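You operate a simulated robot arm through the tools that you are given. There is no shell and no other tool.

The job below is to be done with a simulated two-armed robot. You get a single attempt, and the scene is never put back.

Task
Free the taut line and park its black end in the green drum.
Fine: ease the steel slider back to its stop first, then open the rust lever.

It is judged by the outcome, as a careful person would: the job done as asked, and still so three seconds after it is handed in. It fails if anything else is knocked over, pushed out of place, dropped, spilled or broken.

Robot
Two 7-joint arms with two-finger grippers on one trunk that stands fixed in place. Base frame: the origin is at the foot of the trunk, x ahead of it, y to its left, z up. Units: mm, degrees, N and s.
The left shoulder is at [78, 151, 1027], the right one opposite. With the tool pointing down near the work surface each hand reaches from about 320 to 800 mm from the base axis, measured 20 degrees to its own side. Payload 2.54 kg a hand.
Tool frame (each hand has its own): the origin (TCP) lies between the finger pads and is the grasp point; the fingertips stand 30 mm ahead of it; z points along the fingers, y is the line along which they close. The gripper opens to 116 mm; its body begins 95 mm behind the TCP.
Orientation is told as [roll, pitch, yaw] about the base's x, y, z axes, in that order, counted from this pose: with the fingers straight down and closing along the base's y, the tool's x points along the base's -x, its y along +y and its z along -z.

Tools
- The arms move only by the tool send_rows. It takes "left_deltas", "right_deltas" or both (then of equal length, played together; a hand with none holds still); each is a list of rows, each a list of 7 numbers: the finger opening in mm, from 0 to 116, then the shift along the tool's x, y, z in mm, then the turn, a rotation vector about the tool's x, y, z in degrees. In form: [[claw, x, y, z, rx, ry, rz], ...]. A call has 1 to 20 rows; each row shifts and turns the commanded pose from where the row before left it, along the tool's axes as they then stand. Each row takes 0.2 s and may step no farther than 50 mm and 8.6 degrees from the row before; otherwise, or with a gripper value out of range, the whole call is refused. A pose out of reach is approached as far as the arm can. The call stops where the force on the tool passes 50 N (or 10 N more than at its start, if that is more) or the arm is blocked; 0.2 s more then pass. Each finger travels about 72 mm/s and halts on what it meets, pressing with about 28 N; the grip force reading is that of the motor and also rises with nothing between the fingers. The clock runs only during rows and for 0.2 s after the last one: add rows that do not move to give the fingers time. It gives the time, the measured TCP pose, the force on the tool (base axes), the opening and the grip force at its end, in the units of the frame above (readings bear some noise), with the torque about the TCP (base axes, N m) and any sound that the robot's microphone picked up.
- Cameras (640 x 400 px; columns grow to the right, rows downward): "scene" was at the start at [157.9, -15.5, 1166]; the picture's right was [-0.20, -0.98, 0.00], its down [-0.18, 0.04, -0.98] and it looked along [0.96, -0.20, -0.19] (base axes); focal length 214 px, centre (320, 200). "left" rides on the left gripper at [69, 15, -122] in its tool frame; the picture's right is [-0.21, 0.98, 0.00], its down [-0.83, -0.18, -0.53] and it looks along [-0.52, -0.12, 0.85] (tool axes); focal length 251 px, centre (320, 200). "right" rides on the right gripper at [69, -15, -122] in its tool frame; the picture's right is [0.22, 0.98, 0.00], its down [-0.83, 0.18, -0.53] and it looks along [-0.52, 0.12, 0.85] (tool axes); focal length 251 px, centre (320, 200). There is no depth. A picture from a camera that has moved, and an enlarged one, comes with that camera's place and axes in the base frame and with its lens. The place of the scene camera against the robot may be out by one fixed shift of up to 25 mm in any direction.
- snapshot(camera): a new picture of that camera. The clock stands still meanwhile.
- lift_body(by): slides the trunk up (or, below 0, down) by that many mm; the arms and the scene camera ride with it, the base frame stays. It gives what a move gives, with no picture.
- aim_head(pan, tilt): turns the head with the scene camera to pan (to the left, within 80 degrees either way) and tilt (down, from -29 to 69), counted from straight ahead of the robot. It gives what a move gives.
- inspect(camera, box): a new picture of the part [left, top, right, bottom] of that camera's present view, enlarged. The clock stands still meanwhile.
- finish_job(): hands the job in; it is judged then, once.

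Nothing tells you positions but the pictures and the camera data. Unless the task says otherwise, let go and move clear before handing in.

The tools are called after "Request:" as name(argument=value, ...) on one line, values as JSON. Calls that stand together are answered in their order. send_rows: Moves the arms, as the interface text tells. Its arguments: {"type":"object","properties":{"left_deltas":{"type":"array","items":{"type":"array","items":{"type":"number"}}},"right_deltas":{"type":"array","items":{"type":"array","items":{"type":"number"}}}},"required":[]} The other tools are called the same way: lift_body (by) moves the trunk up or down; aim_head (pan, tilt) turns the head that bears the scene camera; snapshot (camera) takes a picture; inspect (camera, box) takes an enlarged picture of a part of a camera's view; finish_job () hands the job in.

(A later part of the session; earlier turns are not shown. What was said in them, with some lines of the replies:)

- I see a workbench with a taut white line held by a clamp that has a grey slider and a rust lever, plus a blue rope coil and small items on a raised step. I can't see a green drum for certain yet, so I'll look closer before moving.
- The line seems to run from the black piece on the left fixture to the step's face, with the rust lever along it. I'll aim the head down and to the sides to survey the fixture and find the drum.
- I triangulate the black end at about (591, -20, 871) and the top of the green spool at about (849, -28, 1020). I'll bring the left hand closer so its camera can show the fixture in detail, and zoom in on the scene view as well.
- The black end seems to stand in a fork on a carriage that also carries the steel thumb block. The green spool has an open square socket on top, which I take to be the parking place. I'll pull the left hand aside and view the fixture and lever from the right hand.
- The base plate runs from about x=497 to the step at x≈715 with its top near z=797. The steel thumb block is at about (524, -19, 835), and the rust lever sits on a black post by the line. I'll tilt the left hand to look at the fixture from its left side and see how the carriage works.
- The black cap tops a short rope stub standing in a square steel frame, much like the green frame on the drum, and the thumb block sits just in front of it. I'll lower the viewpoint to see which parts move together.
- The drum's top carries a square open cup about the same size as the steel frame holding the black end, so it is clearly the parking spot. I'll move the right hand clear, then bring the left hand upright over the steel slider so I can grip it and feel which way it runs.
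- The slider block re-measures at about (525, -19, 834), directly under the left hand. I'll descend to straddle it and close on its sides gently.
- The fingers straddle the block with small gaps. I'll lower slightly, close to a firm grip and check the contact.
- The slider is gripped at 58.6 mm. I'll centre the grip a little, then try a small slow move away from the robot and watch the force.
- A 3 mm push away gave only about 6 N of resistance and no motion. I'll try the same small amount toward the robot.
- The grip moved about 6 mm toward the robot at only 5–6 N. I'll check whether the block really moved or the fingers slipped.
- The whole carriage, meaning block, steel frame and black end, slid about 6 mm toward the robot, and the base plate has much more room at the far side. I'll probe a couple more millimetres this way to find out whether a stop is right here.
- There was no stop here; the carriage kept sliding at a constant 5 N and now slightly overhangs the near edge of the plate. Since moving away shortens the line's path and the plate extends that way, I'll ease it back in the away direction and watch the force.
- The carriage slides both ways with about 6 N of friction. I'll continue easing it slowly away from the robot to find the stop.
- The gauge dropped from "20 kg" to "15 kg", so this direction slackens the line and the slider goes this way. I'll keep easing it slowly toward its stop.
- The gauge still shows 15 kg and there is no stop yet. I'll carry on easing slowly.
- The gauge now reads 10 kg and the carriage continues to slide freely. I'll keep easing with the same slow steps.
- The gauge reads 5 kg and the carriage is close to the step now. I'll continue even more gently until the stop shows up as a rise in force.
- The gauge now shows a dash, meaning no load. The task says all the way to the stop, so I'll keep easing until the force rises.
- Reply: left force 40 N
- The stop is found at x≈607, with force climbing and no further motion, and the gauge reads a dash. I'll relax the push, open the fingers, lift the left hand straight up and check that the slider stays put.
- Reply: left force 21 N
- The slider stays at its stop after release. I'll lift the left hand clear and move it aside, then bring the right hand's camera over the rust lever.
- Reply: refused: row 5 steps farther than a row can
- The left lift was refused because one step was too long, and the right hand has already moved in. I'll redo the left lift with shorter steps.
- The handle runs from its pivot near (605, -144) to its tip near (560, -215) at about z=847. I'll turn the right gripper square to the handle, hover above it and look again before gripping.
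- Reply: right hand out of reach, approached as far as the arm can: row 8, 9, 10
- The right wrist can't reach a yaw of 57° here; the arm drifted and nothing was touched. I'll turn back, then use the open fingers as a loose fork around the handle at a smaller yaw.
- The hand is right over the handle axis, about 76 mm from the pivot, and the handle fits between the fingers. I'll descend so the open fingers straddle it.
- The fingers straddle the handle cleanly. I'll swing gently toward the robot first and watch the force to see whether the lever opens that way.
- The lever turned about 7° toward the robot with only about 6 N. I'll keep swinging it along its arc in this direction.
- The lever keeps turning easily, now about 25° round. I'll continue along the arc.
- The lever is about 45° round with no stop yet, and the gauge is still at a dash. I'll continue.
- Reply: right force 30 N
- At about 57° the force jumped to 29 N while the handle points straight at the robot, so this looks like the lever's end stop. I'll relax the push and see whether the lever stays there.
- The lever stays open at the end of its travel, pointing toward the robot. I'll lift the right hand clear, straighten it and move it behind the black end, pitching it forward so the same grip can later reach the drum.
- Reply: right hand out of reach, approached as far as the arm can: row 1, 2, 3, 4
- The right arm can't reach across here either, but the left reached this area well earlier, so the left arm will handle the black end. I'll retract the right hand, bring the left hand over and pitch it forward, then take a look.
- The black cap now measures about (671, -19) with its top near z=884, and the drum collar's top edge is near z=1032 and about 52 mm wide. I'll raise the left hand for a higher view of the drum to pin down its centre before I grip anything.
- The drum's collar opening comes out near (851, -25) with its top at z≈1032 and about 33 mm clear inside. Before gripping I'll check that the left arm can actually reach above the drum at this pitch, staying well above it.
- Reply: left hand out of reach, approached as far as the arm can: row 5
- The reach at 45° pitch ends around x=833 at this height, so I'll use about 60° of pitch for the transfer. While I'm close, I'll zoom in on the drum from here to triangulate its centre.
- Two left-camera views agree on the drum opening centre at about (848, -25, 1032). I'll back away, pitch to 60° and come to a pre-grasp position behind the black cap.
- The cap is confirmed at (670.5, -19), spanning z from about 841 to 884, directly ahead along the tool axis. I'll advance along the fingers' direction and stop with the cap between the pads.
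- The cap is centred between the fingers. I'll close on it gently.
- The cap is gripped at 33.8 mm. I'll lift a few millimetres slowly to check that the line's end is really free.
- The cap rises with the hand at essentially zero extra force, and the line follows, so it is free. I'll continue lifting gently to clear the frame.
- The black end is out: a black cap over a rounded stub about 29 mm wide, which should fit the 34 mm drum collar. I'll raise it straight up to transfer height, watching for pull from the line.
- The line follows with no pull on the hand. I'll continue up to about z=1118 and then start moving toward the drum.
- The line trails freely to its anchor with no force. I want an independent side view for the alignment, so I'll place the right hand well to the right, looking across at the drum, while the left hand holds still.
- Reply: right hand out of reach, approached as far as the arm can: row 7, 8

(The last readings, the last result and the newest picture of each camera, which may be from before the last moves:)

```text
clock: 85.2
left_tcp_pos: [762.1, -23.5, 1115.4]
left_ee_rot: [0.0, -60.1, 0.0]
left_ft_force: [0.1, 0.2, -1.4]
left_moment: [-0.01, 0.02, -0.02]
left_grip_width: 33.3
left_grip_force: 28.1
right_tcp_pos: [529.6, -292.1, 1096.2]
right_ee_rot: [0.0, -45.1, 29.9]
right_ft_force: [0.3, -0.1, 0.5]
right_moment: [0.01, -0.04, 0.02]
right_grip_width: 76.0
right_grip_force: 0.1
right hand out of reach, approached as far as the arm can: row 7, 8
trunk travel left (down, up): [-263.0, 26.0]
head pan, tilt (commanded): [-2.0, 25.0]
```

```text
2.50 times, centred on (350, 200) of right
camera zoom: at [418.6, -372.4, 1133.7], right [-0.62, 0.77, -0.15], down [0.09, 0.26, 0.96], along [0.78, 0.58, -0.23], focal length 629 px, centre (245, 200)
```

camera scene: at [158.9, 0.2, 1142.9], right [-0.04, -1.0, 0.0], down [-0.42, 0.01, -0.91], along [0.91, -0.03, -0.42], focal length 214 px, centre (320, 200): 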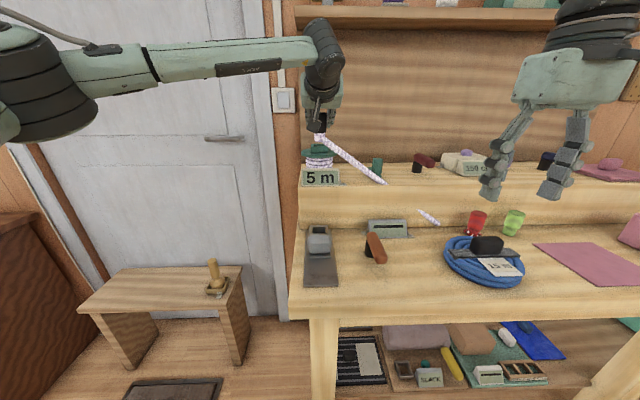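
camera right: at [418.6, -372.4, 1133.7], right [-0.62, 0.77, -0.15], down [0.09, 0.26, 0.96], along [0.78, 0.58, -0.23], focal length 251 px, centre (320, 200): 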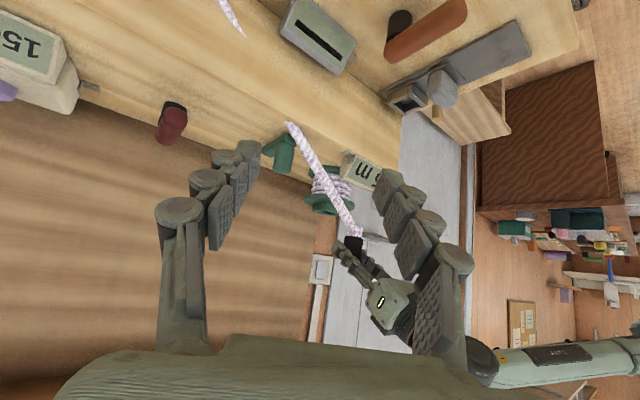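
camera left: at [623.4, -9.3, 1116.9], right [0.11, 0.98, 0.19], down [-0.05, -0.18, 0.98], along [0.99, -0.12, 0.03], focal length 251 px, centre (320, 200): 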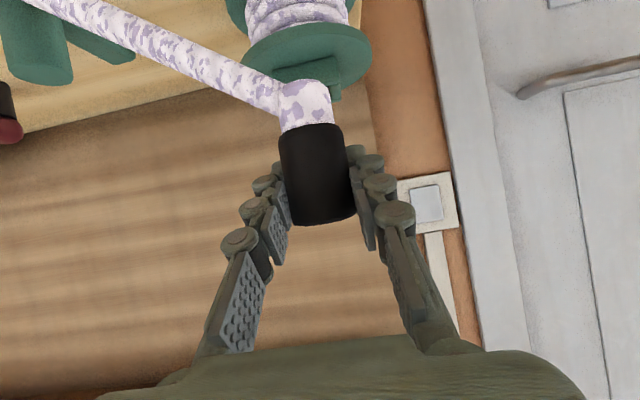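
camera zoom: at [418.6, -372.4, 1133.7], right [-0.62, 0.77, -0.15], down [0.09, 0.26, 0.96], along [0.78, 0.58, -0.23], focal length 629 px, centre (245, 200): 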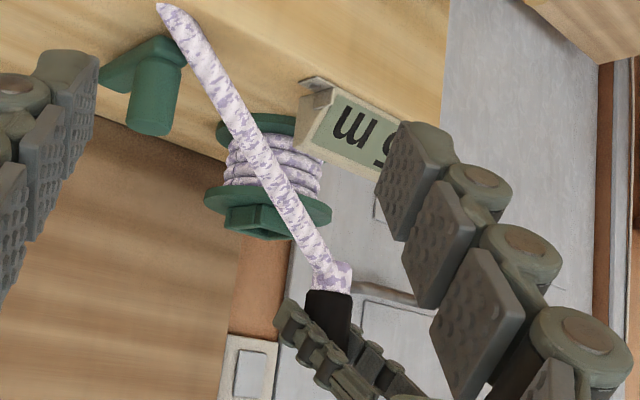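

The right camera now shows the drum and the held end clearly from the side. I'll move the end over the drum in small steps, keeping the stub about 30 mm above the collar.

Request:
send_rows(left_deltas=[[28, -4, -0.1, 6.93, 0, 0, 0], [28, -4, -0.1, 6.93, 0, 0, 0], [28, -4, -0.1, 6.93, 0, 0, 0], [28, -4, -0.1, 6.93, 0, 0, 0], [28, -4, -0.1, 6.93, 0, 0, 0], [28, -4, -0.1, 6.93, 0, 0, 0], [28, -4, -0.1, 6.93, 0, 0, 0], [28, -4, -0.1, 6.93, 0, 0, 0], [28, -4, 0, 6.93, 0, 0, 0], [28, -4, 0, 6.93, 0, 0, 0], [28, -4, 0, 6.93, 0, 0, 0], [28, 0, 0, 0, 0, 0, 0]])

Request:
inspect(camera="right", box=[290, 150, 390, 250])

Request:
snapshot(camera="left")

Request:
inspect(camera="scene", box=[290, 100, 350, 190])

```text
clock: 87.8
left_tcp_pos: [850.0, -24.3, 1114.3]
left_ee_rot: [0.1, -60.0, -0.2]
left_ft_force: [-1.3, -0.5, -1.4]
left_moment: [0.02, 0.0, 0.01]
left_grip_width: 33.5
left_grip_force: 28.1
right_tcp_pos: [528.4, -293.5, 1095.4]
right_ee_rot: [0.0, -45.0, 29.9]
right_ft_force: [0.7, 0.6, -0.5]
right_moment: [-0.03, -0.02, 0.0]
right_grip_width: 76.1
right_grip_force: 0.1
trunk travel left (down, up): [-263.0, 26.0]
head pan, tilt (commanded): [-2.0, 25.0]
```

```text
4.00 times, centred on (340, 200) of right
camera zoom: at [418.7, -372.4, 1133.9], right [-0.62, 0.77, -0.15], down [0.09, 0.26, 0.96], along [0.78, 0.58, -0.23], focal length 1006 px, centre (240, 200)
```

zoom: 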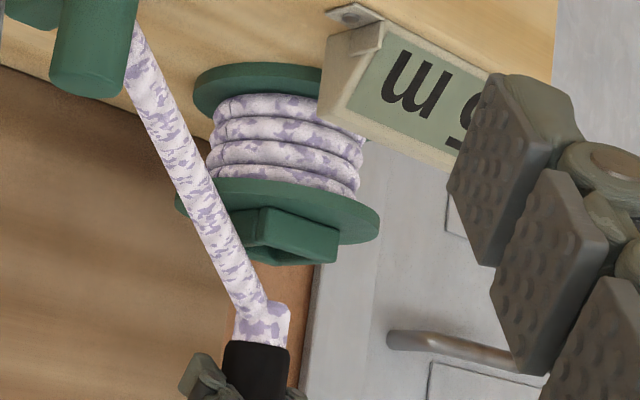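

```text
taken
camera left: at [711.0, -9.9, 1117.2], right [0.11, 0.98, 0.19], down [-0.05, -0.18, 0.98], along [0.99, -0.12, 0.03], focal length 251 px, centre (320, 200)
```

left: 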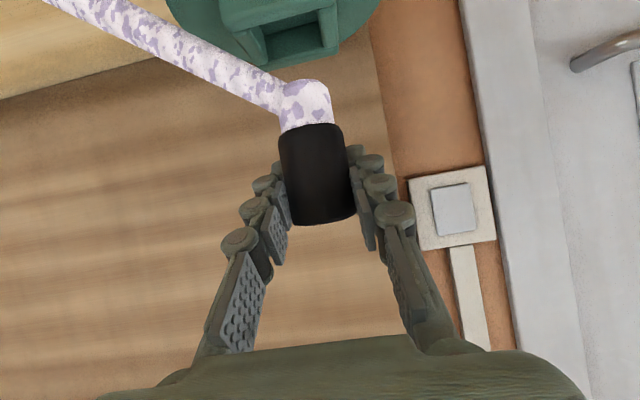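

```text
4.44 times, centred on (320, 145) of scene
camera zoom: at [158.9, 0.1, 1142.8], right [-0.04, -1.0, 0.0], down [-0.42, 0.01, -0.91], along [0.91, -0.03, -0.42], focal length 953 px, centre (320, 444)
```

zoom: 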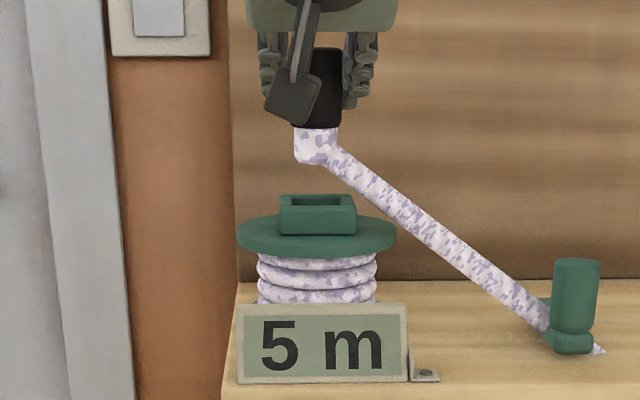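

Request:
inspect(camera="right", box=[320, 185, 370, 245])

Request:
inspect(camera="left", box=[200, 0, 380, 130])

Request:
inspect(camera="scene", box=[300, 115, 340, 165])

```text
6.67 times, centred on (345, 215) of right
camera zoom: at [418.7, -372.4, 1133.9], right [-0.62, 0.77, -0.15], down [0.09, 0.26, 0.96], along [0.78, 0.58, -0.23], focal length 1676 px, centre (153, 100)
```

zoom: 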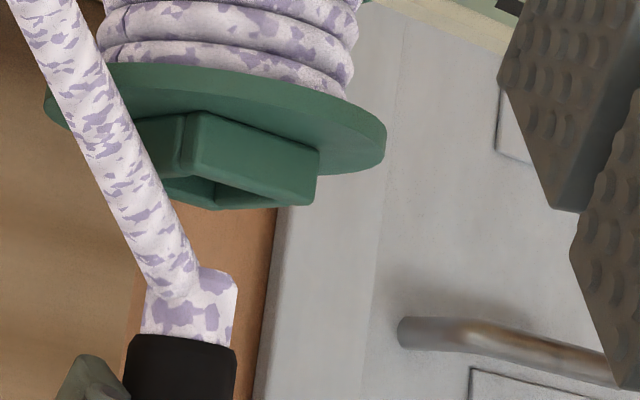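

```text
3.08 times, centred on (290, 65) of left
camera zoom: at [711.0, -9.9, 1117.2], right [0.11, 0.98, 0.19], down [-0.05, -0.18, 0.98], along [0.99, -0.12, 0.03], focal length 774 px, centre (412, 615)
```

zoom: 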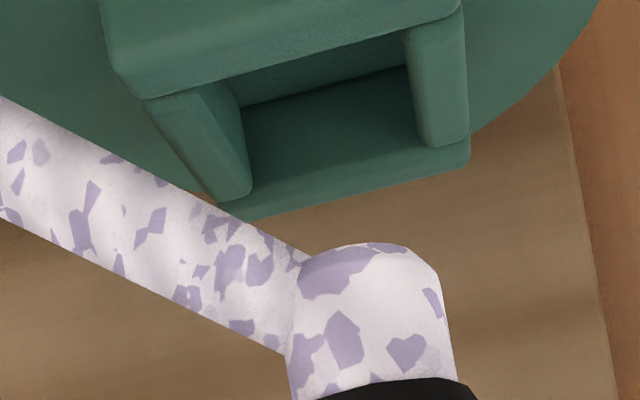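

```text
8.00 times, centred on (320, 140) of scene
camera zoom: at [158.9, 0.1, 1142.8], right [-0.04, -1.0, 0.0], down [-0.42, 0.01, -0.91], along [0.91, -0.03, -0.42], focal length 1716 px, centre (320, 680)
```

zoom: 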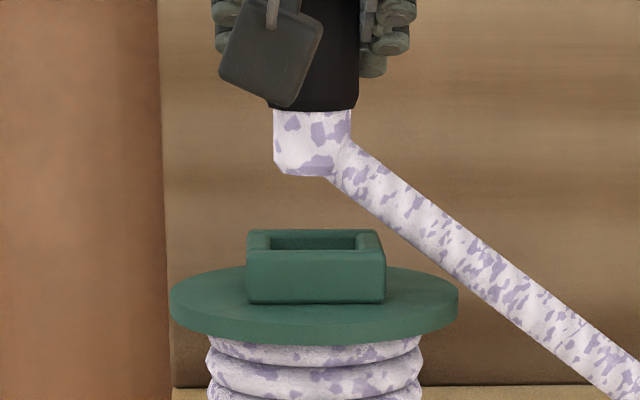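

Request:
inspect(camera="right", box=[330, 195, 355, 235])

Request:
inspect(camera="right", box=[320, 195, 350, 215])

```text
10.00 times, centred on (342, 215) of right
camera zoom: at [418.7, -372.4, 1133.9], right [-0.62, 0.77, -0.15], down [0.09, 0.26, 0.96], along [0.78, 0.58, -0.23], focal length 2514 px, centre (95, 50)
```

zoom: 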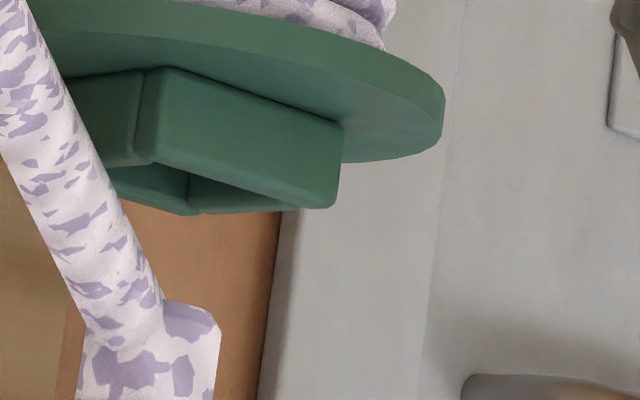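

```text
16.00 times, centred on (335, 205) of right
camera zoom: at [418.7, -372.4, 1133.9], right [-0.62, 0.77, -0.15], down [0.09, 0.26, 0.96], along [0.78, 0.58, -0.23], focal length 4023 px, centre (80, 120)
```

zoom: 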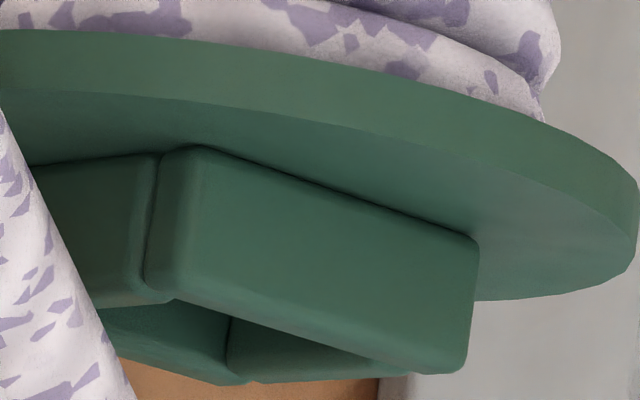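

The views agree to within a couple of millimetres: the opening is about 33 mm square centred at (849, -25) and the 30 mm rounded stub is nearly above it. I'll trim the position slightly and lower to just above the collar, then re-check.

Request:
send_rows(left_deltas=[[28, 3.46, -0.3, 1.8, 0, 0, 0], [28, 3.46, -0.3, 1.8, 0, 0, 0], [28, 3.46, 0, 2, 0, 0, 0], [28, 3.46, 0, 2, 0, 0, 0], [28, 3.46, 0, 2, 0, 0, 0], [28, 3.46, 0, 2, 0, 0, 0], [28, 0, 0, 0, 0, 0, 0]])

Request:
inspect(camera="right", box=[320, 185, 370, 235])

Request:
inspect(camera="left", box=[220, 30, 380, 150])

Request:
inspect(camera="scene", box=[300, 115, 340, 165])

```text
clock: 89.4
left_tcp_pos: [849.2, -25.6, 1089.7]
left_ee_rot: [0.1, -60.0, -0.1]
left_ft_force: [0.6, 0.4, 0.1]
left_moment: [0.0, -0.01, -0.01]
left_grip_width: 33.4
left_grip_force: 27.5
right_tcp_pos: [528.9, -293.6, 1095.8]
right_ee_rot: [-0.1, -45.0, 29.8]
right_ft_force: [0.9, -0.3, 0.5]
right_moment: [0.01, -0.02, 0.01]
right_grip_width: 76.1
right_grip_force: 0.1
trunk travel left (down, up): [-263.0, 26.0]
head pan, tilt (commanded): [-2.0, 25.0]
```

```text
8.00 times, centred on (345, 210) of right
camera zoom: at [418.7, -372.4, 1133.9], right [-0.62, 0.77, -0.15], down [0.09, 0.26, 0.96], along [0.78, 0.58, -0.23], focal length 2012 px, centre (120, 120)
```

zoom: 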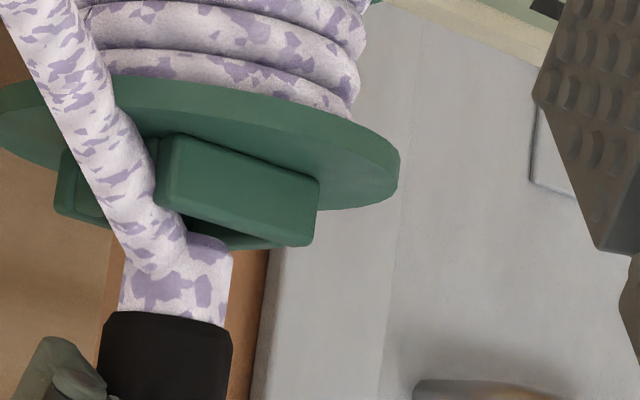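

```text
3.33 times, centred on (300, 90) of left
camera zoom: at [710.2, -10.7, 1092.9], right [0.11, 0.98, 0.19], down [-0.05, -0.18, 0.98], along [0.99, -0.12, 0.03], focal length 838 px, centre (387, 567)
```

zoom: 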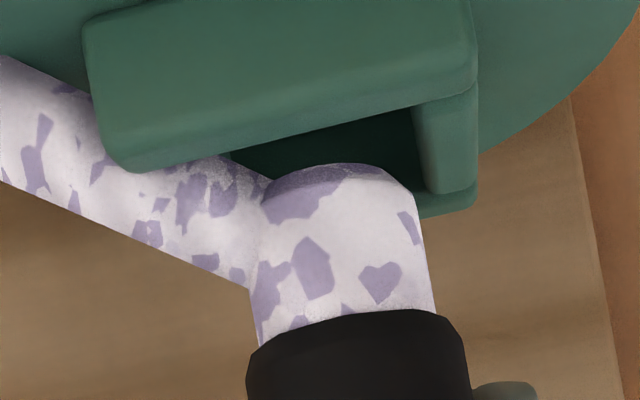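

```text
8.00 times, centred on (320, 140) of scene
camera zoom: at [158.9, 0.1, 1142.8], right [-0.04, -1.0, 0.0], down [-0.42, 0.01, -0.91], along [0.91, -0.03, -0.42], focal length 1716 px, centre (320, 680)
```

zoom: 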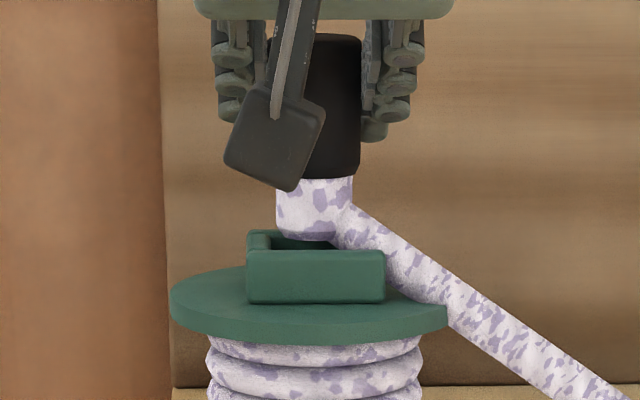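

The stub tip is right at the collar mouth and centred sideways; the side view suggests it's perhaps 1 mm too far. I'll trim that and lower gently, watching force.

Request:
send_rows(left_deltas=[[28, 2.1, 0, 0.3, 0, 0, 0], [28, 1.73, 0, 1, 0, 0, 0], [28, 1.73, 0, 1, 0, 0, 0], [28, 1.73, 0, 1, 0, 0, 0], [28, 0, 0, 0, 0, 0, 0]])

Request:
inspect(camera="right", box=[320, 185, 370, 235])

Request:
inspect(camera="scene", box=[300, 115, 340, 165])

```text
clock: 90.6
left_tcp_pos: [849.3, -24.3, 1083.4]
left_ee_rot: [0.2, -60.0, 0.0]
left_ft_force: [-0.7, 0.7, -0.4]
left_moment: [-0.01, -0.02, -0.02]
left_grip_width: 33.5
left_grip_force: 28.2
right_tcp_pos: [529.7, -291.4, 1096.9]
right_ee_rot: [0.1, -45.0, 30.0]
right_ft_force: [-0.2, -0.5, 0.5]
right_moment: [-0.01, -0.05, 0.0]
right_grip_width: 76.1
right_grip_force: 0.0
trunk travel left (down, up): [-263.0, 26.0]
head pan, tilt (commanded): [-2.0, 25.0]
```

```text
8.00 times, centred on (345, 210) of right
camera zoom: at [418.7, -372.4, 1133.9], right [-0.62, 0.77, -0.15], down [0.09, 0.26, 0.96], along [0.78, 0.58, -0.23], focal length 2012 px, centre (120, 120)
```

zoom: 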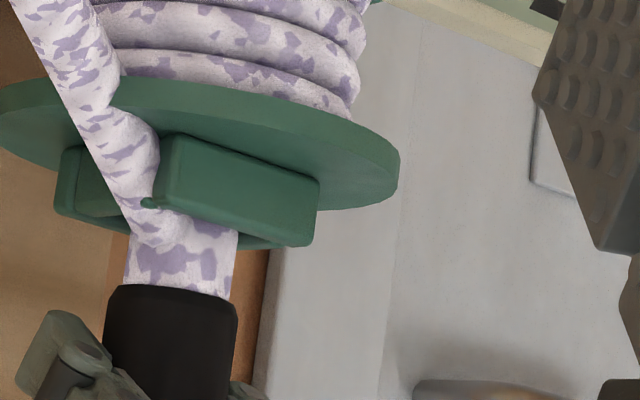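

```text
8.00 times, centred on (320, 140) of scene
camera zoom: at [158.9, 0.1, 1142.8], right [-0.04, -1.0, 0.0], down [-0.42, 0.01, -0.91], along [0.91, -0.03, -0.42], focal length 1716 px, centre (320, 680)
```

zoom: 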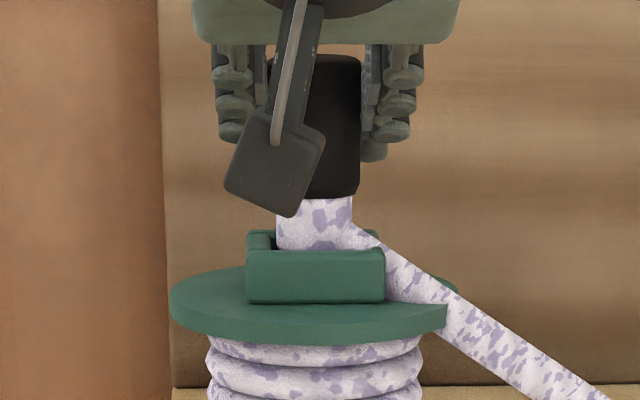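

The stub is entering the collar with no contact force. I'll keep lowering slowly.

Request:
send_rows(left_deltas=[[28, 1.73, 0, 1, 0, 0, 0], [28, 1.73, 0, 1, 0, 0, 0], [28, 1.73, 0, 1, 0, 0, 0], [28, 0, 0, 0, 0, 0, 0]])

Request:
inspect(camera="right", box=[320, 185, 370, 235])

Request:
inspect(camera="left", box=[220, 30, 380, 150])

```text
clock: 91.6
left_tcp_pos: [849.8, -25.5, 1077.9]
left_ee_rot: [0.1, -59.9, -0.1]
left_ft_force: [1.1, 0.0, -0.7]
left_moment: [-0.05, 0.02, -0.02]
left_grip_width: 33.7
left_grip_force: 28.0
right_tcp_pos: [529.6, -293.7, 1095.3]
right_ee_rot: [0.1, -45.0, 29.9]
right_ft_force: [-0.2, -0.4, 0.3]
right_moment: [-0.04, -0.01, -0.01]
right_grip_width: 76.1
right_grip_force: 0.0
trunk travel left (down, up): [-263.0, 26.0]
head pan, tilt (commanded): [-2.0, 25.0]
```

```text
8.00 times, centred on (345, 210) of right
camera zoom: at [418.7, -372.4, 1133.9], right [-0.62, 0.77, -0.15], down [0.09, 0.26, 0.96], along [0.78, 0.58, -0.23], focal length 2012 px, centre (120, 120)
```

zoom: 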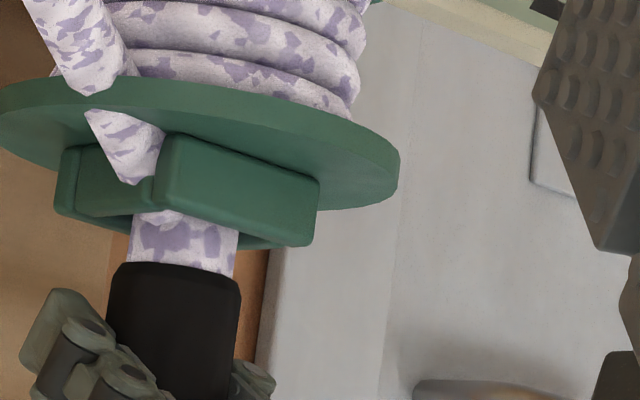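

```text
3.33 times, centred on (300, 90) of left
camera zoom: at [709.7, -10.7, 1079.2], right [0.11, 0.98, 0.19], down [-0.05, -0.18, 0.98], along [0.99, -0.11, 0.03], focal length 838 px, centre (387, 567)
```

zoom: 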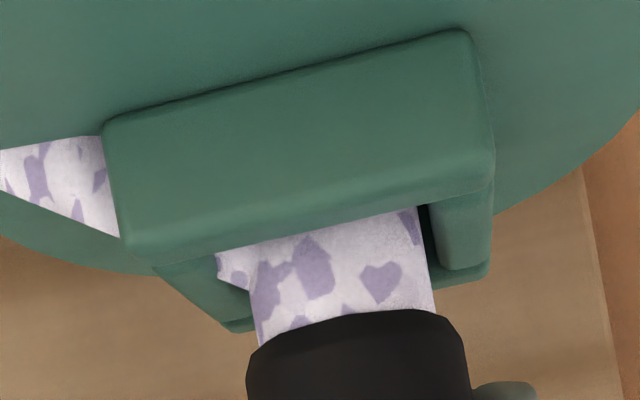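

The stub is well inside the collar. I'll continue lowering until it bottoms out.

Request:
send_rows(left_deltas=[[28, 1.73, 0, 1, 0, 0, 0], [28, 1.73, 0, 1, 0, 0, 0], [28, 1.73, 0, 1, 0, 0, 0], [28, 0, 0, 0, 0, 0, 0]])

Request:
send_rows(left_deltas=[[28, 0.87, 0, 0.5, 0, 0, 0], [28, 0.87, 0, 0.5, 0, 0, 0], [28, 0.87, 0, 0.5, 0, 0, 0], [28, 0, 0, 0, 0, 0, 0]])

Request:
inspect(camera="right", box=[320, 185, 370, 235])

Request:
inspect(camera="scene", box=[300, 115, 340, 165])

```text
clock: 92.6
left_tcp_pos: [848.7, -25.1, 1071.1]
left_ee_rot: [0.1, -60.0, -0.1]
left_ft_force: [0.4, -0.3, -0.4]
left_moment: [0.01, -0.02, 0.01]
left_grip_width: 33.4
left_grip_force: 28.7
right_tcp_pos: [529.1, -292.0, 1095.9]
right_ee_rot: [0.0, -45.1, 29.9]
right_ft_force: [-0.7, -0.3, 0.9]
right_moment: [0.03, 0.01, 0.0]
right_grip_width: 76.1
right_grip_force: 0.0
trunk travel left (down, up): [-263.0, 26.0]
head pan, tilt (commanded): [-2.0, 25.0]
```

```text
clock: 93.6
left_tcp_pos: [848.8, -25.0, 1069.5]
left_ee_rot: [0.0, -60.1, 0.0]
left_ft_force: [0.0, -0.3, 0.4]
left_moment: [-0.04, -0.03, -0.01]
left_grip_width: 33.1
left_grip_force: 28.7
right_tcp_pos: [529.0, -292.1, 1096.7]
right_ee_rot: [-0.1, -45.1, 30.0]
right_ft_force: [0.2, 0.0, 1.1]
right_moment: [-0.01, -0.03, -0.03]
right_grip_width: 75.8
right_grip_force: 0.0
trunk travel left (down, up): [-263.0, 26.0]
head pan, tilt (commanded): [-2.0, 25.0]
```

```text
8.00 times, centred on (345, 210) of right
camera zoom: at [418.5, -372.4, 1134.0], right [-0.62, 0.77, -0.15], down [0.09, 0.26, 0.96], along [0.78, 0.58, -0.23], focal length 2012 px, centre (120, 120)
```

zoom: 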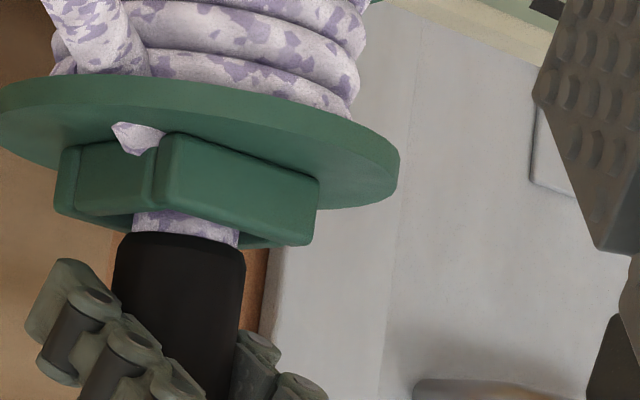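

```text
8.00 times, centred on (320, 140) of scene
camera zoom: at [158.7, 0.1, 1142.9], right [-0.04, -1.0, 0.0], down [-0.42, 0.01, -0.91], along [0.91, -0.03, -0.42], focal length 1716 px, centre (320, 680)
```

zoom: 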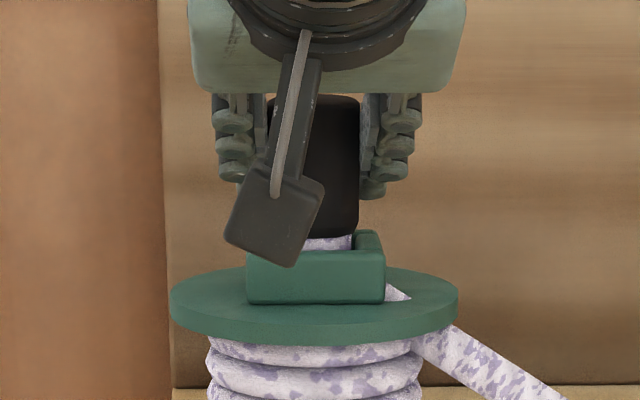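

No floor contact yet. I'll go on in 1 mm steps.

Request:
send_rows(left_deltas=[[28, 0.87, 0, 0.5, 0, 0, 0], [28, 0.87, 0, 0.5, 0, 0, 0], [28, 0.87, 0, 0.5, 0, 0, 0], [28, 0, 0, 0, 0, 0, 0]])

Request:
send_rows(left_deltas=[[28, 0.87, 0, 0.5, 0, 0, 0], [28, 0.87, 0, 0.5, 0, 0, 0], [28, 0, 0, 0, 0, 0, 0]])

Request:
inspect(camera="right", box=[320, 185, 370, 235])

```text
clock: 94.6
left_tcp_pos: [847.0, -25.7, 1069.6]
left_ee_rot: [0.0, -60.3, 0.0]
left_ft_force: [7.6, -0.1, 15.2]
left_moment: [-0.07, -0.32, 0.01]
left_grip_width: 33.3
left_grip_force: 27.6
right_tcp_pos: [529.1, -292.5, 1096.8]
right_ee_rot: [0.0, -45.2, 30.0]
right_ft_force: [-0.4, -0.2, -0.2]
right_moment: [0.04, -0.03, 0.04]
right_grip_width: 76.0
right_grip_force: 0.1
trunk travel left (down, up): [-263.0, 26.0]
head pan, tilt (commanded): [-2.0, 25.0]
```

```text
clock: 95.4
left_tcp_pos: [847.4, -25.0, 1068.5]
left_ee_rot: [0.2, -60.6, 0.0]
left_ft_force: [13.1, -2.0, 25.0]
left_moment: [-0.15, -0.32, -0.01]
left_grip_width: 33.4
left_grip_force: 27.8
right_tcp_pos: [527.1, -292.7, 1095.9]
right_ee_rot: [0.0, -45.1, 30.0]
right_ft_force: [-0.2, -0.6, 0.1]
right_moment: [0.01, 0.01, 0.02]
right_grip_width: 76.0
right_grip_force: 0.1
trunk travel left (down, up): [-263.0, 26.0]
head pan, tilt (commanded): [-2.0, 25.0]
```

```text
8.00 times, centred on (345, 210) of right
camera zoom: at [417.2, -372.5, 1134.8], right [-0.62, 0.77, -0.15], down [0.09, 0.26, 0.96], along [0.78, 0.58, -0.23], focal length 2012 px, centre (120, 120)
```

zoom: 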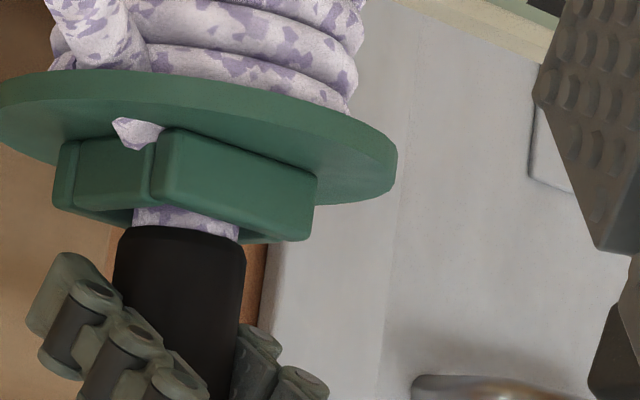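

The stub bottomed out at z≈1069, the same seating depth as in the steel frame. I'll relax the downward push to near zero before releasing.

Request:
send_rows(left_deltas=[[28, -1.3, 0, -0.75, 0, 0, 0], [28, -1.3, 0, -0.75, 0, 0, 0], [28, 0, 0, 0, 0, 0, 0]])

Request:
inspect(camera="scene", box=[300, 115, 340, 165])

```text
clock: 96.2
left_tcp_pos: [847.8, -24.9, 1069.9]
left_ee_rot: [0.2, -60.2, -0.3]
left_ft_force: [11.4, -0.5, 18.8]
left_moment: [-0.01, -0.26, -0.04]
left_grip_width: 33.4
left_grip_force: 28.1
right_tcp_pos: [528.9, -291.8, 1096.8]
right_ee_rot: [-0.1, -45.1, 30.0]
right_ft_force: [0.7, -0.5, 0.8]
right_moment: [0.04, 0.03, -0.01]
right_grip_width: 76.2
right_grip_force: 0.0
trunk travel left (down, up): [-263.0, 26.0]
head pan, tilt (commanded): [-2.0, 25.0]
```

```text
8.00 times, centred on (320, 140) of scene
camera zoom: at [157.8, 0.2, 1143.0], right [-0.04, -1.0, 0.0], down [-0.42, 0.01, -0.91], along [0.91, -0.03, -0.42], focal length 1716 px, centre (320, 680)
```

zoom: 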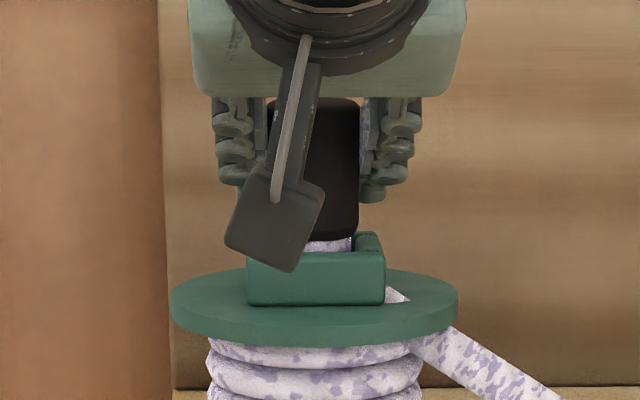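

Request:
send_rows(left_deltas=[[28, -1.24, 0, 0.15, 0, 0, 0], [28, -1.24, 0, 0.15, 0, 0, 0], [28, 0, 0, 0, 0, 0, 0]])

```text
clock: 97.0
left_tcp_pos: [848.8, -25.3, 1068.3]
left_ee_rot: [0.2, -59.9, -0.2]
left_ft_force: [-4.2, 3.7, 10.4]
left_moment: [0.2, 0.29, -0.02]
left_grip_width: 33.3
left_grip_force: 27.9
right_tcp_pos: [527.3, -291.9, 1097.5]
right_ee_rot: [-0.1, -45.1, 30.0]
right_ft_force: [-0.2, 0.4, -0.2]
right_moment: [-0.01, 0.01, 0.03]
right_grip_width: 76.0
right_grip_force: 0.0
trunk travel left (down, up): [-263.0, 26.0]
head pan, tilt (commanded): [-2.0, 25.0]
```

Request:
send_rows(left_deltas=[[28, -1.05, 0, -1.0, 0, 0, 0], [28, -0.4, 0, -0.25, 0, 0, 0], [28, 0, 0, 0, 0, 0, 0]])

Request:
inspect(camera="left", box=[220, 30, 420, 250])

Request:
inspect(camera="right", box=[310, 170, 390, 250])

```text
clock: 97.8
left_tcp_pos: [848.9, -26.0, 1069.1]
left_ee_rot: [0.2, -60.0, -0.1]
left_ft_force: [-0.1, 0.5, 0.4]
left_moment: [0.01, -0.01, -0.03]
left_grip_width: 33.4
left_grip_force: 27.5
right_tcp_pos: [530.0, -293.2, 1095.9]
right_ee_rot: [0.0, -45.0, 29.9]
right_ft_force: [0.7, 0.6, 0.9]
right_moment: [0.02, -0.03, -0.01]
right_grip_width: 76.1
right_grip_force: 0.1
trunk travel left (down, up): [-263.0, 26.0]
head pan, tilt (commanded): [-2.0, 25.0]
```

```text
1.82 times, centred on (320, 140) of left
camera zoom: at [710.2, -11.4, 1070.9], right [0.11, 0.98, 0.19], down [-0.05, -0.18, 0.98], along [0.99, -0.12, 0.03], focal length 457 px, centre (320, 309)
```

zoom: 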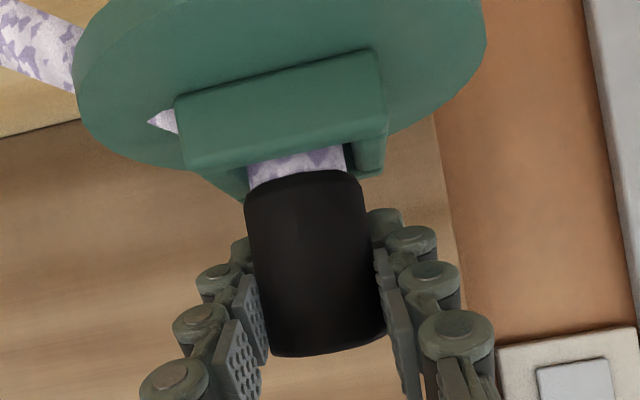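

```text
5.00 times, centred on (350, 210) of right
camera zoom: at [418.8, -372.5, 1133.7], right [-0.62, 0.77, -0.15], down [0.09, 0.26, 0.96], along [0.78, 0.58, -0.23], focal length 1257 px, centre (170, 150)
```

zoom: 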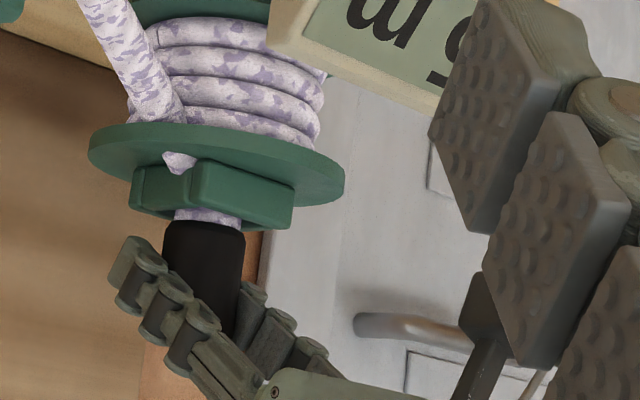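

The force on the hand is now near zero and the end is seated upright in the collar. I'll open the fingers slowly and evenly.

Request:
send_rows(left_deltas=[[33, 0, 0, 0, 0, 0, 0], [36, 0, 0, 0, 0, 0, 0], [40, 0, 0, 0, 0, 0, 0], [48, 0, 0, 0, 0, 0, 0], [60, 0, 0, 0, 0, 0, 0], [70, 0, 0, 0, 0, 0, 0], [70, 0, 0, 0, 0, 0, 0]])

Request:
inspect(camera="left", box=[220, 30, 420, 250])

Request:
inspect(camera="right", box=[310, 170, 390, 250])

Request:
inspect(camera="scene", box=[300, 115, 340, 165])

```text
clock: 99.4
left_tcp_pos: [849.7, -25.6, 1070.4]
left_ee_rot: [0.1, -60.0, -0.1]
left_ft_force: [0.3, 0.2, 0.5]
left_moment: [0.02, 0.0, 0.0]
left_grip_width: 70.3
left_grip_force: 0.0
right_tcp_pos: [528.1, -293.0, 1096.0]
right_ee_rot: [0.1, -45.0, 30.0]
right_ft_force: [0.1, 0.3, -0.2]
right_moment: [-0.01, 0.01, -0.02]
right_grip_width: 75.8
right_grip_force: 0.0
trunk travel left (down, up): [-263.0, 26.0]
head pan, tilt (commanded): [-2.0, 25.0]
```

```text
1.82 times, centred on (320, 140) of left
camera zoom: at [710.4, -10.7, 1072.3], right [0.11, 0.98, 0.19], down [-0.05, -0.18, 0.98], along [0.99, -0.11, 0.03], focal length 457 px, centre (320, 309)
```

zoom: 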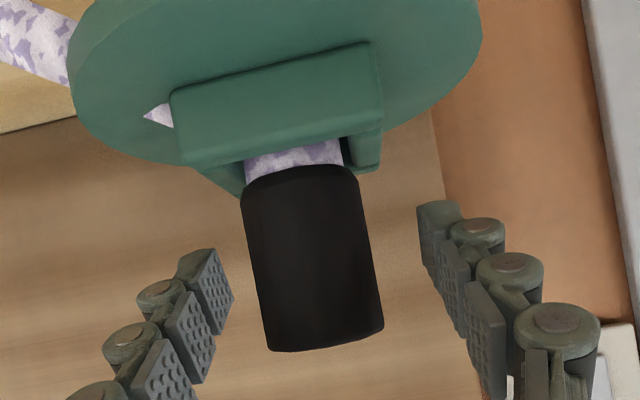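

```text
5.00 times, centred on (350, 210) of right
camera zoom: at [418.7, -372.4, 1133.9], right [-0.62, 0.77, -0.15], down [0.09, 0.26, 0.96], along [0.78, 0.58, -0.23], focal length 1257 px, centre (170, 150)
```

zoom: 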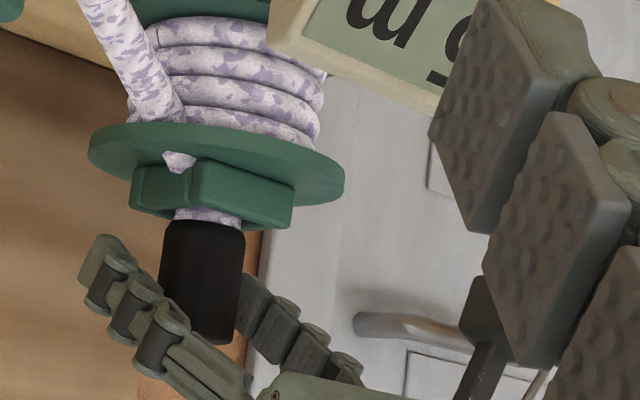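

```text
8.00 times, centred on (320, 140) of scene
camera zoom: at [158.9, 0.1, 1142.8], right [-0.04, -1.0, 0.0], down [-0.42, 0.01, -0.91], along [0.91, -0.03, -0.42], focal length 1716 px, centre (320, 680)
```

zoom: 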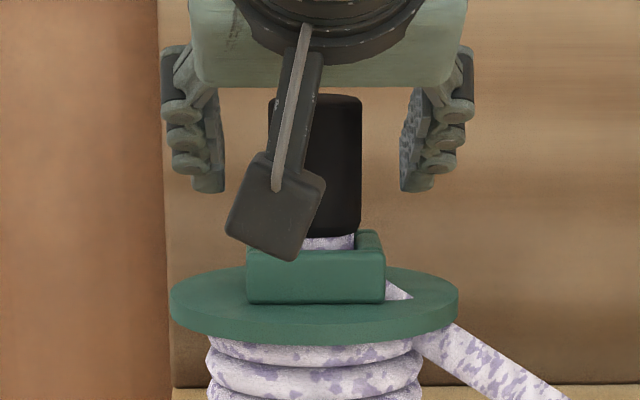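

The end stands on its own in the drum's collar after release. I'll withdraw the left hand straight back along its fingers.

Request:
send_rows(left_deltas=[[76, 0, 0, -12, 0, 0, 0], [80, 0, 0, -18, 0, 0, 0], [80, 0, 0, -20, 0, 0, 0], [80, 0, 0, -25, 0, 0, 0], [80, 0, 0, -30, 0, 0, 0], [80, 0, 0, -30, 0, 0, 0], [80, 0, 0, 0, 0, 0, 0]])

Request:
snapshot(camera="left")

Request:
snapshot(camera="scene")

Request:
inspect(camera="right", box=[310, 170, 390, 250])

```text
clock: 101.0
left_tcp_pos: [731.6, -23.6, 1138.4]
left_ee_rot: [0.1, -60.1, -0.1]
left_ft_force: [-0.8, 0.4, 0.1]
left_moment: [0.0, -0.02, 0.0]
left_grip_width: 80.3
left_grip_force: 0.2
right_tcp_pos: [529.1, -293.0, 1095.5]
right_ee_rot: [0.0, -45.1, 29.9]
right_ft_force: [0.3, -0.6, 0.2]
right_moment: [0.0, -0.02, -0.01]
right_grip_width: 76.1
right_grip_force: 0.1
trunk travel left (down, up): [-263.0, 26.0]
head pan, tilt (commanded): [-2.0, 25.0]
```

```text
taken
camera left: at [593.3, -10.3, 1139.4], right [0.11, 0.98, 0.19], down [-0.05, -0.18, 0.98], along [0.99, -0.11, 0.03], focal length 251 px, centre (320, 200)
```

left: 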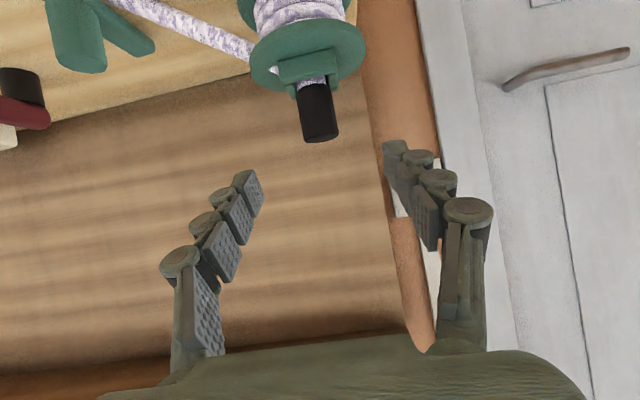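

```text
taken
camera scene: at [159.0, 0.1, 1142.8], right [-0.04, -1.0, 0.0], down [-0.42, 0.01, -0.91], along [0.91, -0.03, -0.42], focal length 214 px, centre (320, 200)
```

scene: 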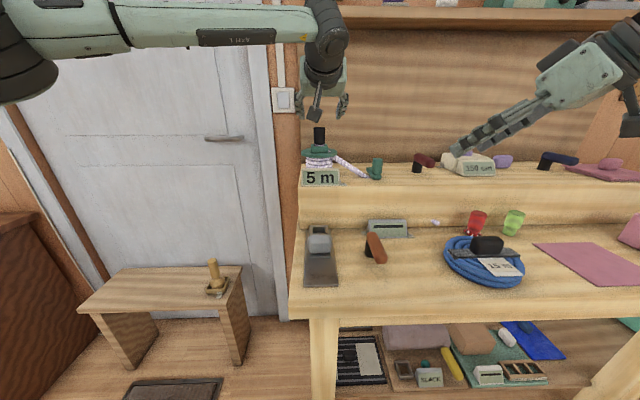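

```text
5.00 times, centred on (350, 210) of right
camera zoom: at [418.8, -372.4, 1133.8], right [-0.62, 0.77, -0.15], down [0.09, 0.26, 0.96], along [0.78, 0.58, -0.23], focal length 1257 px, centre (170, 150)
```

zoom: 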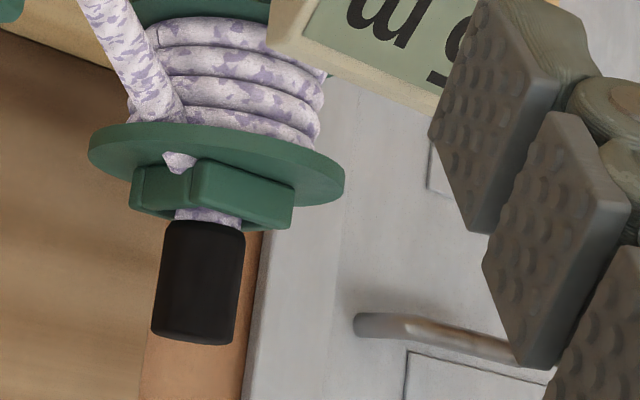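

The black end stands parked in the drum and the other items look undisturbed. I'll withdraw both hands well clear and do a last check of everything.

Request:
send_rows(left_deltas=[[80, 16, 15, -28, 0, 0, 0], [80, 16, 20, -28, 0, 0, 0], [80, 16, 20, -28, 0, 0, 0], [80, 16, 20, -28, 0, 0, 0], [80, 10, 20, -20, 0, 0, 0], [80, 0, 0, 0, 0, 0, 0]], right_deltas=[[76, 0, 0, -25, 0, 0, 0], [76, 0, 0, -25, 0, 0, 0], [76, 0, 0, -25, 0, 0, 0], [76, 0, 0, 0, 0, 0, 0], [76, 0, 0, 0, 0, 0, 0], [76, 0, 0, 0, 0, 0, 0]])

Request:
snapshot(camera="scene")

Request:
inspect(camera="scene", box=[290, 110, 450, 200])

Request:
inspect(camera="scene", box=[290, 200, 450, 290])

Request:
inspect(camera="scene", box=[400, 130, 640, 290])

```text
clock: 102.4
left_tcp_pos: [580.5, 69.4, 1138.8]
left_ee_rot: [0.3, -60.0, -0.2]
left_ft_force: [0.3, -0.2, -0.3]
left_moment: [0.01, -0.02, 0.0]
left_grip_width: 80.1
left_grip_force: 0.0
right_tcp_pos: [482.6, -318.1, 1148.7]
right_ee_rot: [-0.1, -45.0, 29.9]
right_ft_force: [-0.3, -1.3, 0.2]
right_moment: [0.01, -0.04, 0.01]
right_grip_width: 76.1
right_grip_force: 0.0
trunk travel left (down, up): [-263.0, 26.0]
head pan, tilt (commanded): [-2.0, 25.0]
```

```text
taken
camera scene: at [158.9, 0.1, 1142.8], right [-0.04, -1.0, 0.0], down [-0.42, 0.01, -0.91], along [0.91, -0.03, -0.42], focal length 214 px, centre (320, 200)
```

scene: 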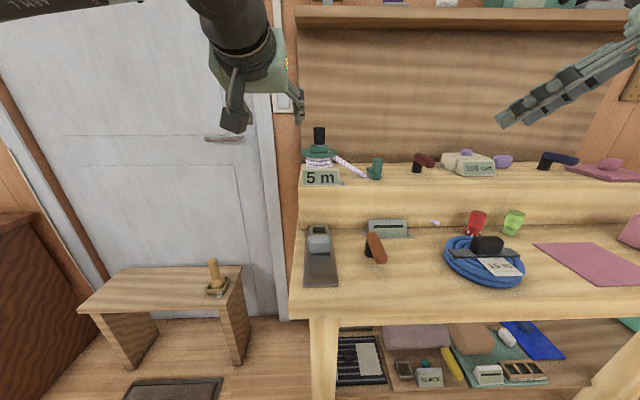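

```text
4.00 times, centred on (370, 155) of scene
camera zoom: at [158.9, 0.1, 1142.8], right [-0.04, -1.0, 0.0], down [-0.42, 0.01, -0.91], along [0.91, -0.03, -0.42], focal length 858 px, centre (120, 380)
```

zoom: 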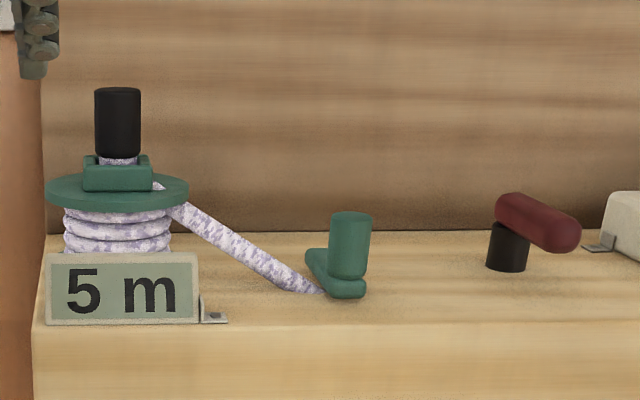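

```text
4.00 times, centred on (370, 245) of scene
camera zoom: at [158.9, 0.1, 1142.8], right [-0.04, -1.0, 0.0], down [-0.42, 0.01, -0.91], along [0.91, -0.03, -0.42], focal length 858 px, centre (120, 20)
```

zoom: 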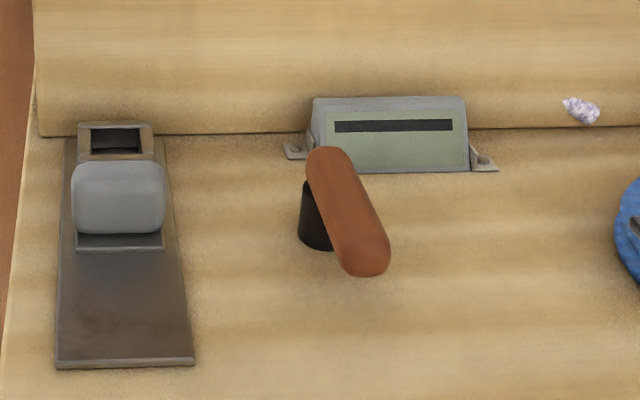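

```text
2.50 times, centred on (520, 210) of scene
camera zoom: at [158.9, 0.1, 1142.8], right [-0.04, -1.0, 0.0], down [-0.42, 0.01, -0.91], along [0.91, -0.03, -0.42], focal length 536 px, centre (-180, 175)
```

zoom: 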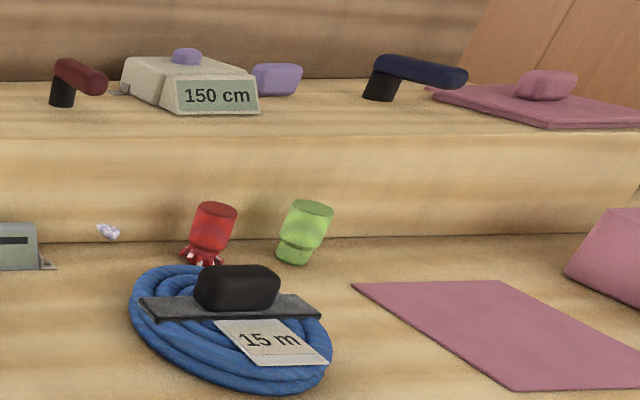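

Everything is in place: slider at its stop, lever open, gauge at a dash, and the black end upright in the green drum with nothing else disturbed. I'll wait about three seconds and check that it stays put before handing in.

Request:
send_rows(left_deltas=[[80, 0, 0, 0, 0, 0, 0], [80, 0, 0, 0, 0, 0, 0], [80, 0, 0, 0, 0, 0, 0], [80, 0, 0, 0, 0, 0, 0], [80, 0, 0, 0, 0, 0, 0], [80, 0, 0, 0, 0, 0, 0], [80, 0, 0, 0, 0, 0, 0], [80, 0, 0, 0, 0, 0, 0], [80, 0, 0, 0, 0, 0, 0], [80, 0, 0, 0, 0, 0, 0], [80, 0, 0, 0, 0, 0, 0], [80, 0, 0, 0, 0, 0, 0], [80, 0, 0, 0, 0, 0, 0], [80, 0, 0, 0, 0, 0, 0], [80, 0, 0, 0, 0, 0, 0], [80, 0, 0, 0, 0, 0, 0]])

Request:
inspect(camera="scene", box=[280, 100, 460, 290])

Request:
inspect(camera="left", box=[180, 60, 380, 220])

```text
clock: 105.8
left_tcp_pos: [582.1, 69.8, 1138.7]
left_ee_rot: [0.2, -60.0, -0.1]
left_ft_force: [-0.3, 1.0, -0.3]
left_moment: [0.02, -0.01, 0.02]
left_grip_width: 80.1
left_grip_force: 0.0
right_tcp_pos: [483.2, -317.8, 1148.6]
right_ee_rot: [0.0, -45.1, 29.9]
right_ft_force: [0.4, -0.5, -0.1]
right_moment: [-0.01, -0.03, -0.04]
right_grip_width: 76.0
right_grip_force: 0.1
trunk travel left (down, up): [-263.0, 26.0]
head pan, tilt (commanded): [-2.0, 25.0]
```

```text
2.11 times, centred on (370, 195) of scene
camera zoom: at [158.9, 0.1, 1142.8], right [-0.04, -1.0, 0.0], down [-0.42, 0.01, -0.91], along [0.91, -0.03, -0.42], focal length 452 px, centre (215, 210)
```

zoom: 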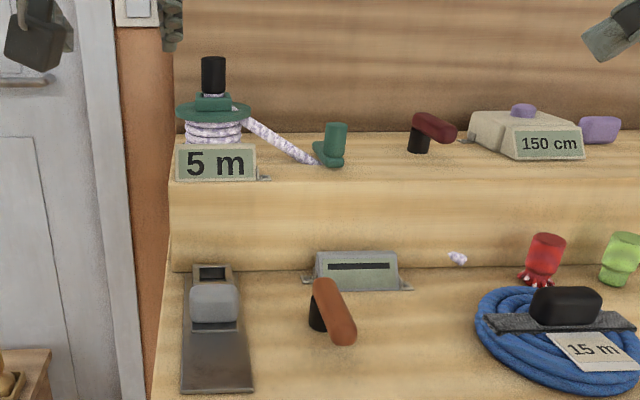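

```text
2.50 times, centred on (280, 140) of left
camera zoom: at [442.1, 83.7, 1141.7], right [0.11, 0.98, 0.19], down [-0.05, -0.18, 0.98], along [0.99, -0.11, 0.03], focal length 629 px, centre (420, 350)
```

zoom: 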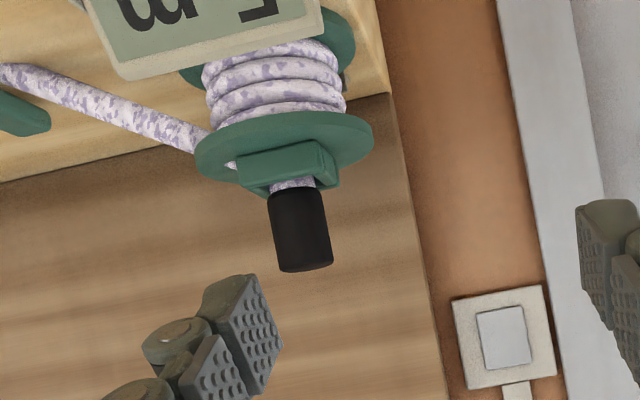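

After more than three seconds the black end still stands seated in the green drum. The slider is at its stop, the rust lever is open, and both hands are clear, so I'm handing the job in.

Request:
finish_job()

```text
The job is handed in.
```

The line is free and its black end is parked upright in the green drum's collar. I watched it for just over three seconds before handing in, and it did not move.

- **Slider:** I eased it slowly away from the robot until it hit its stop. The gauge dropped from 20 kg to a dash on the way.
- **Rust lever:** I turned it about 58° toward the robot until it met its end stop. Nothing showed which direction counts as open. I take this as open because the black end then lifted out with no resistance.
- **Black end:** I lifted it out of the steel frame, carried it over and lowered it until it bottomed in the drum. Then I let go and backed both hands well away.

In the final pictures nothing else had moved or tipped over. The line now runs from the drum toward its anchor on the bench. In the pictures it passes through the step and close by the dark green piece there, but I felt no pull on it.

While finding the slider's direction, I first moved it about 9 mm the wrong way, toward the robot, before easing it back.
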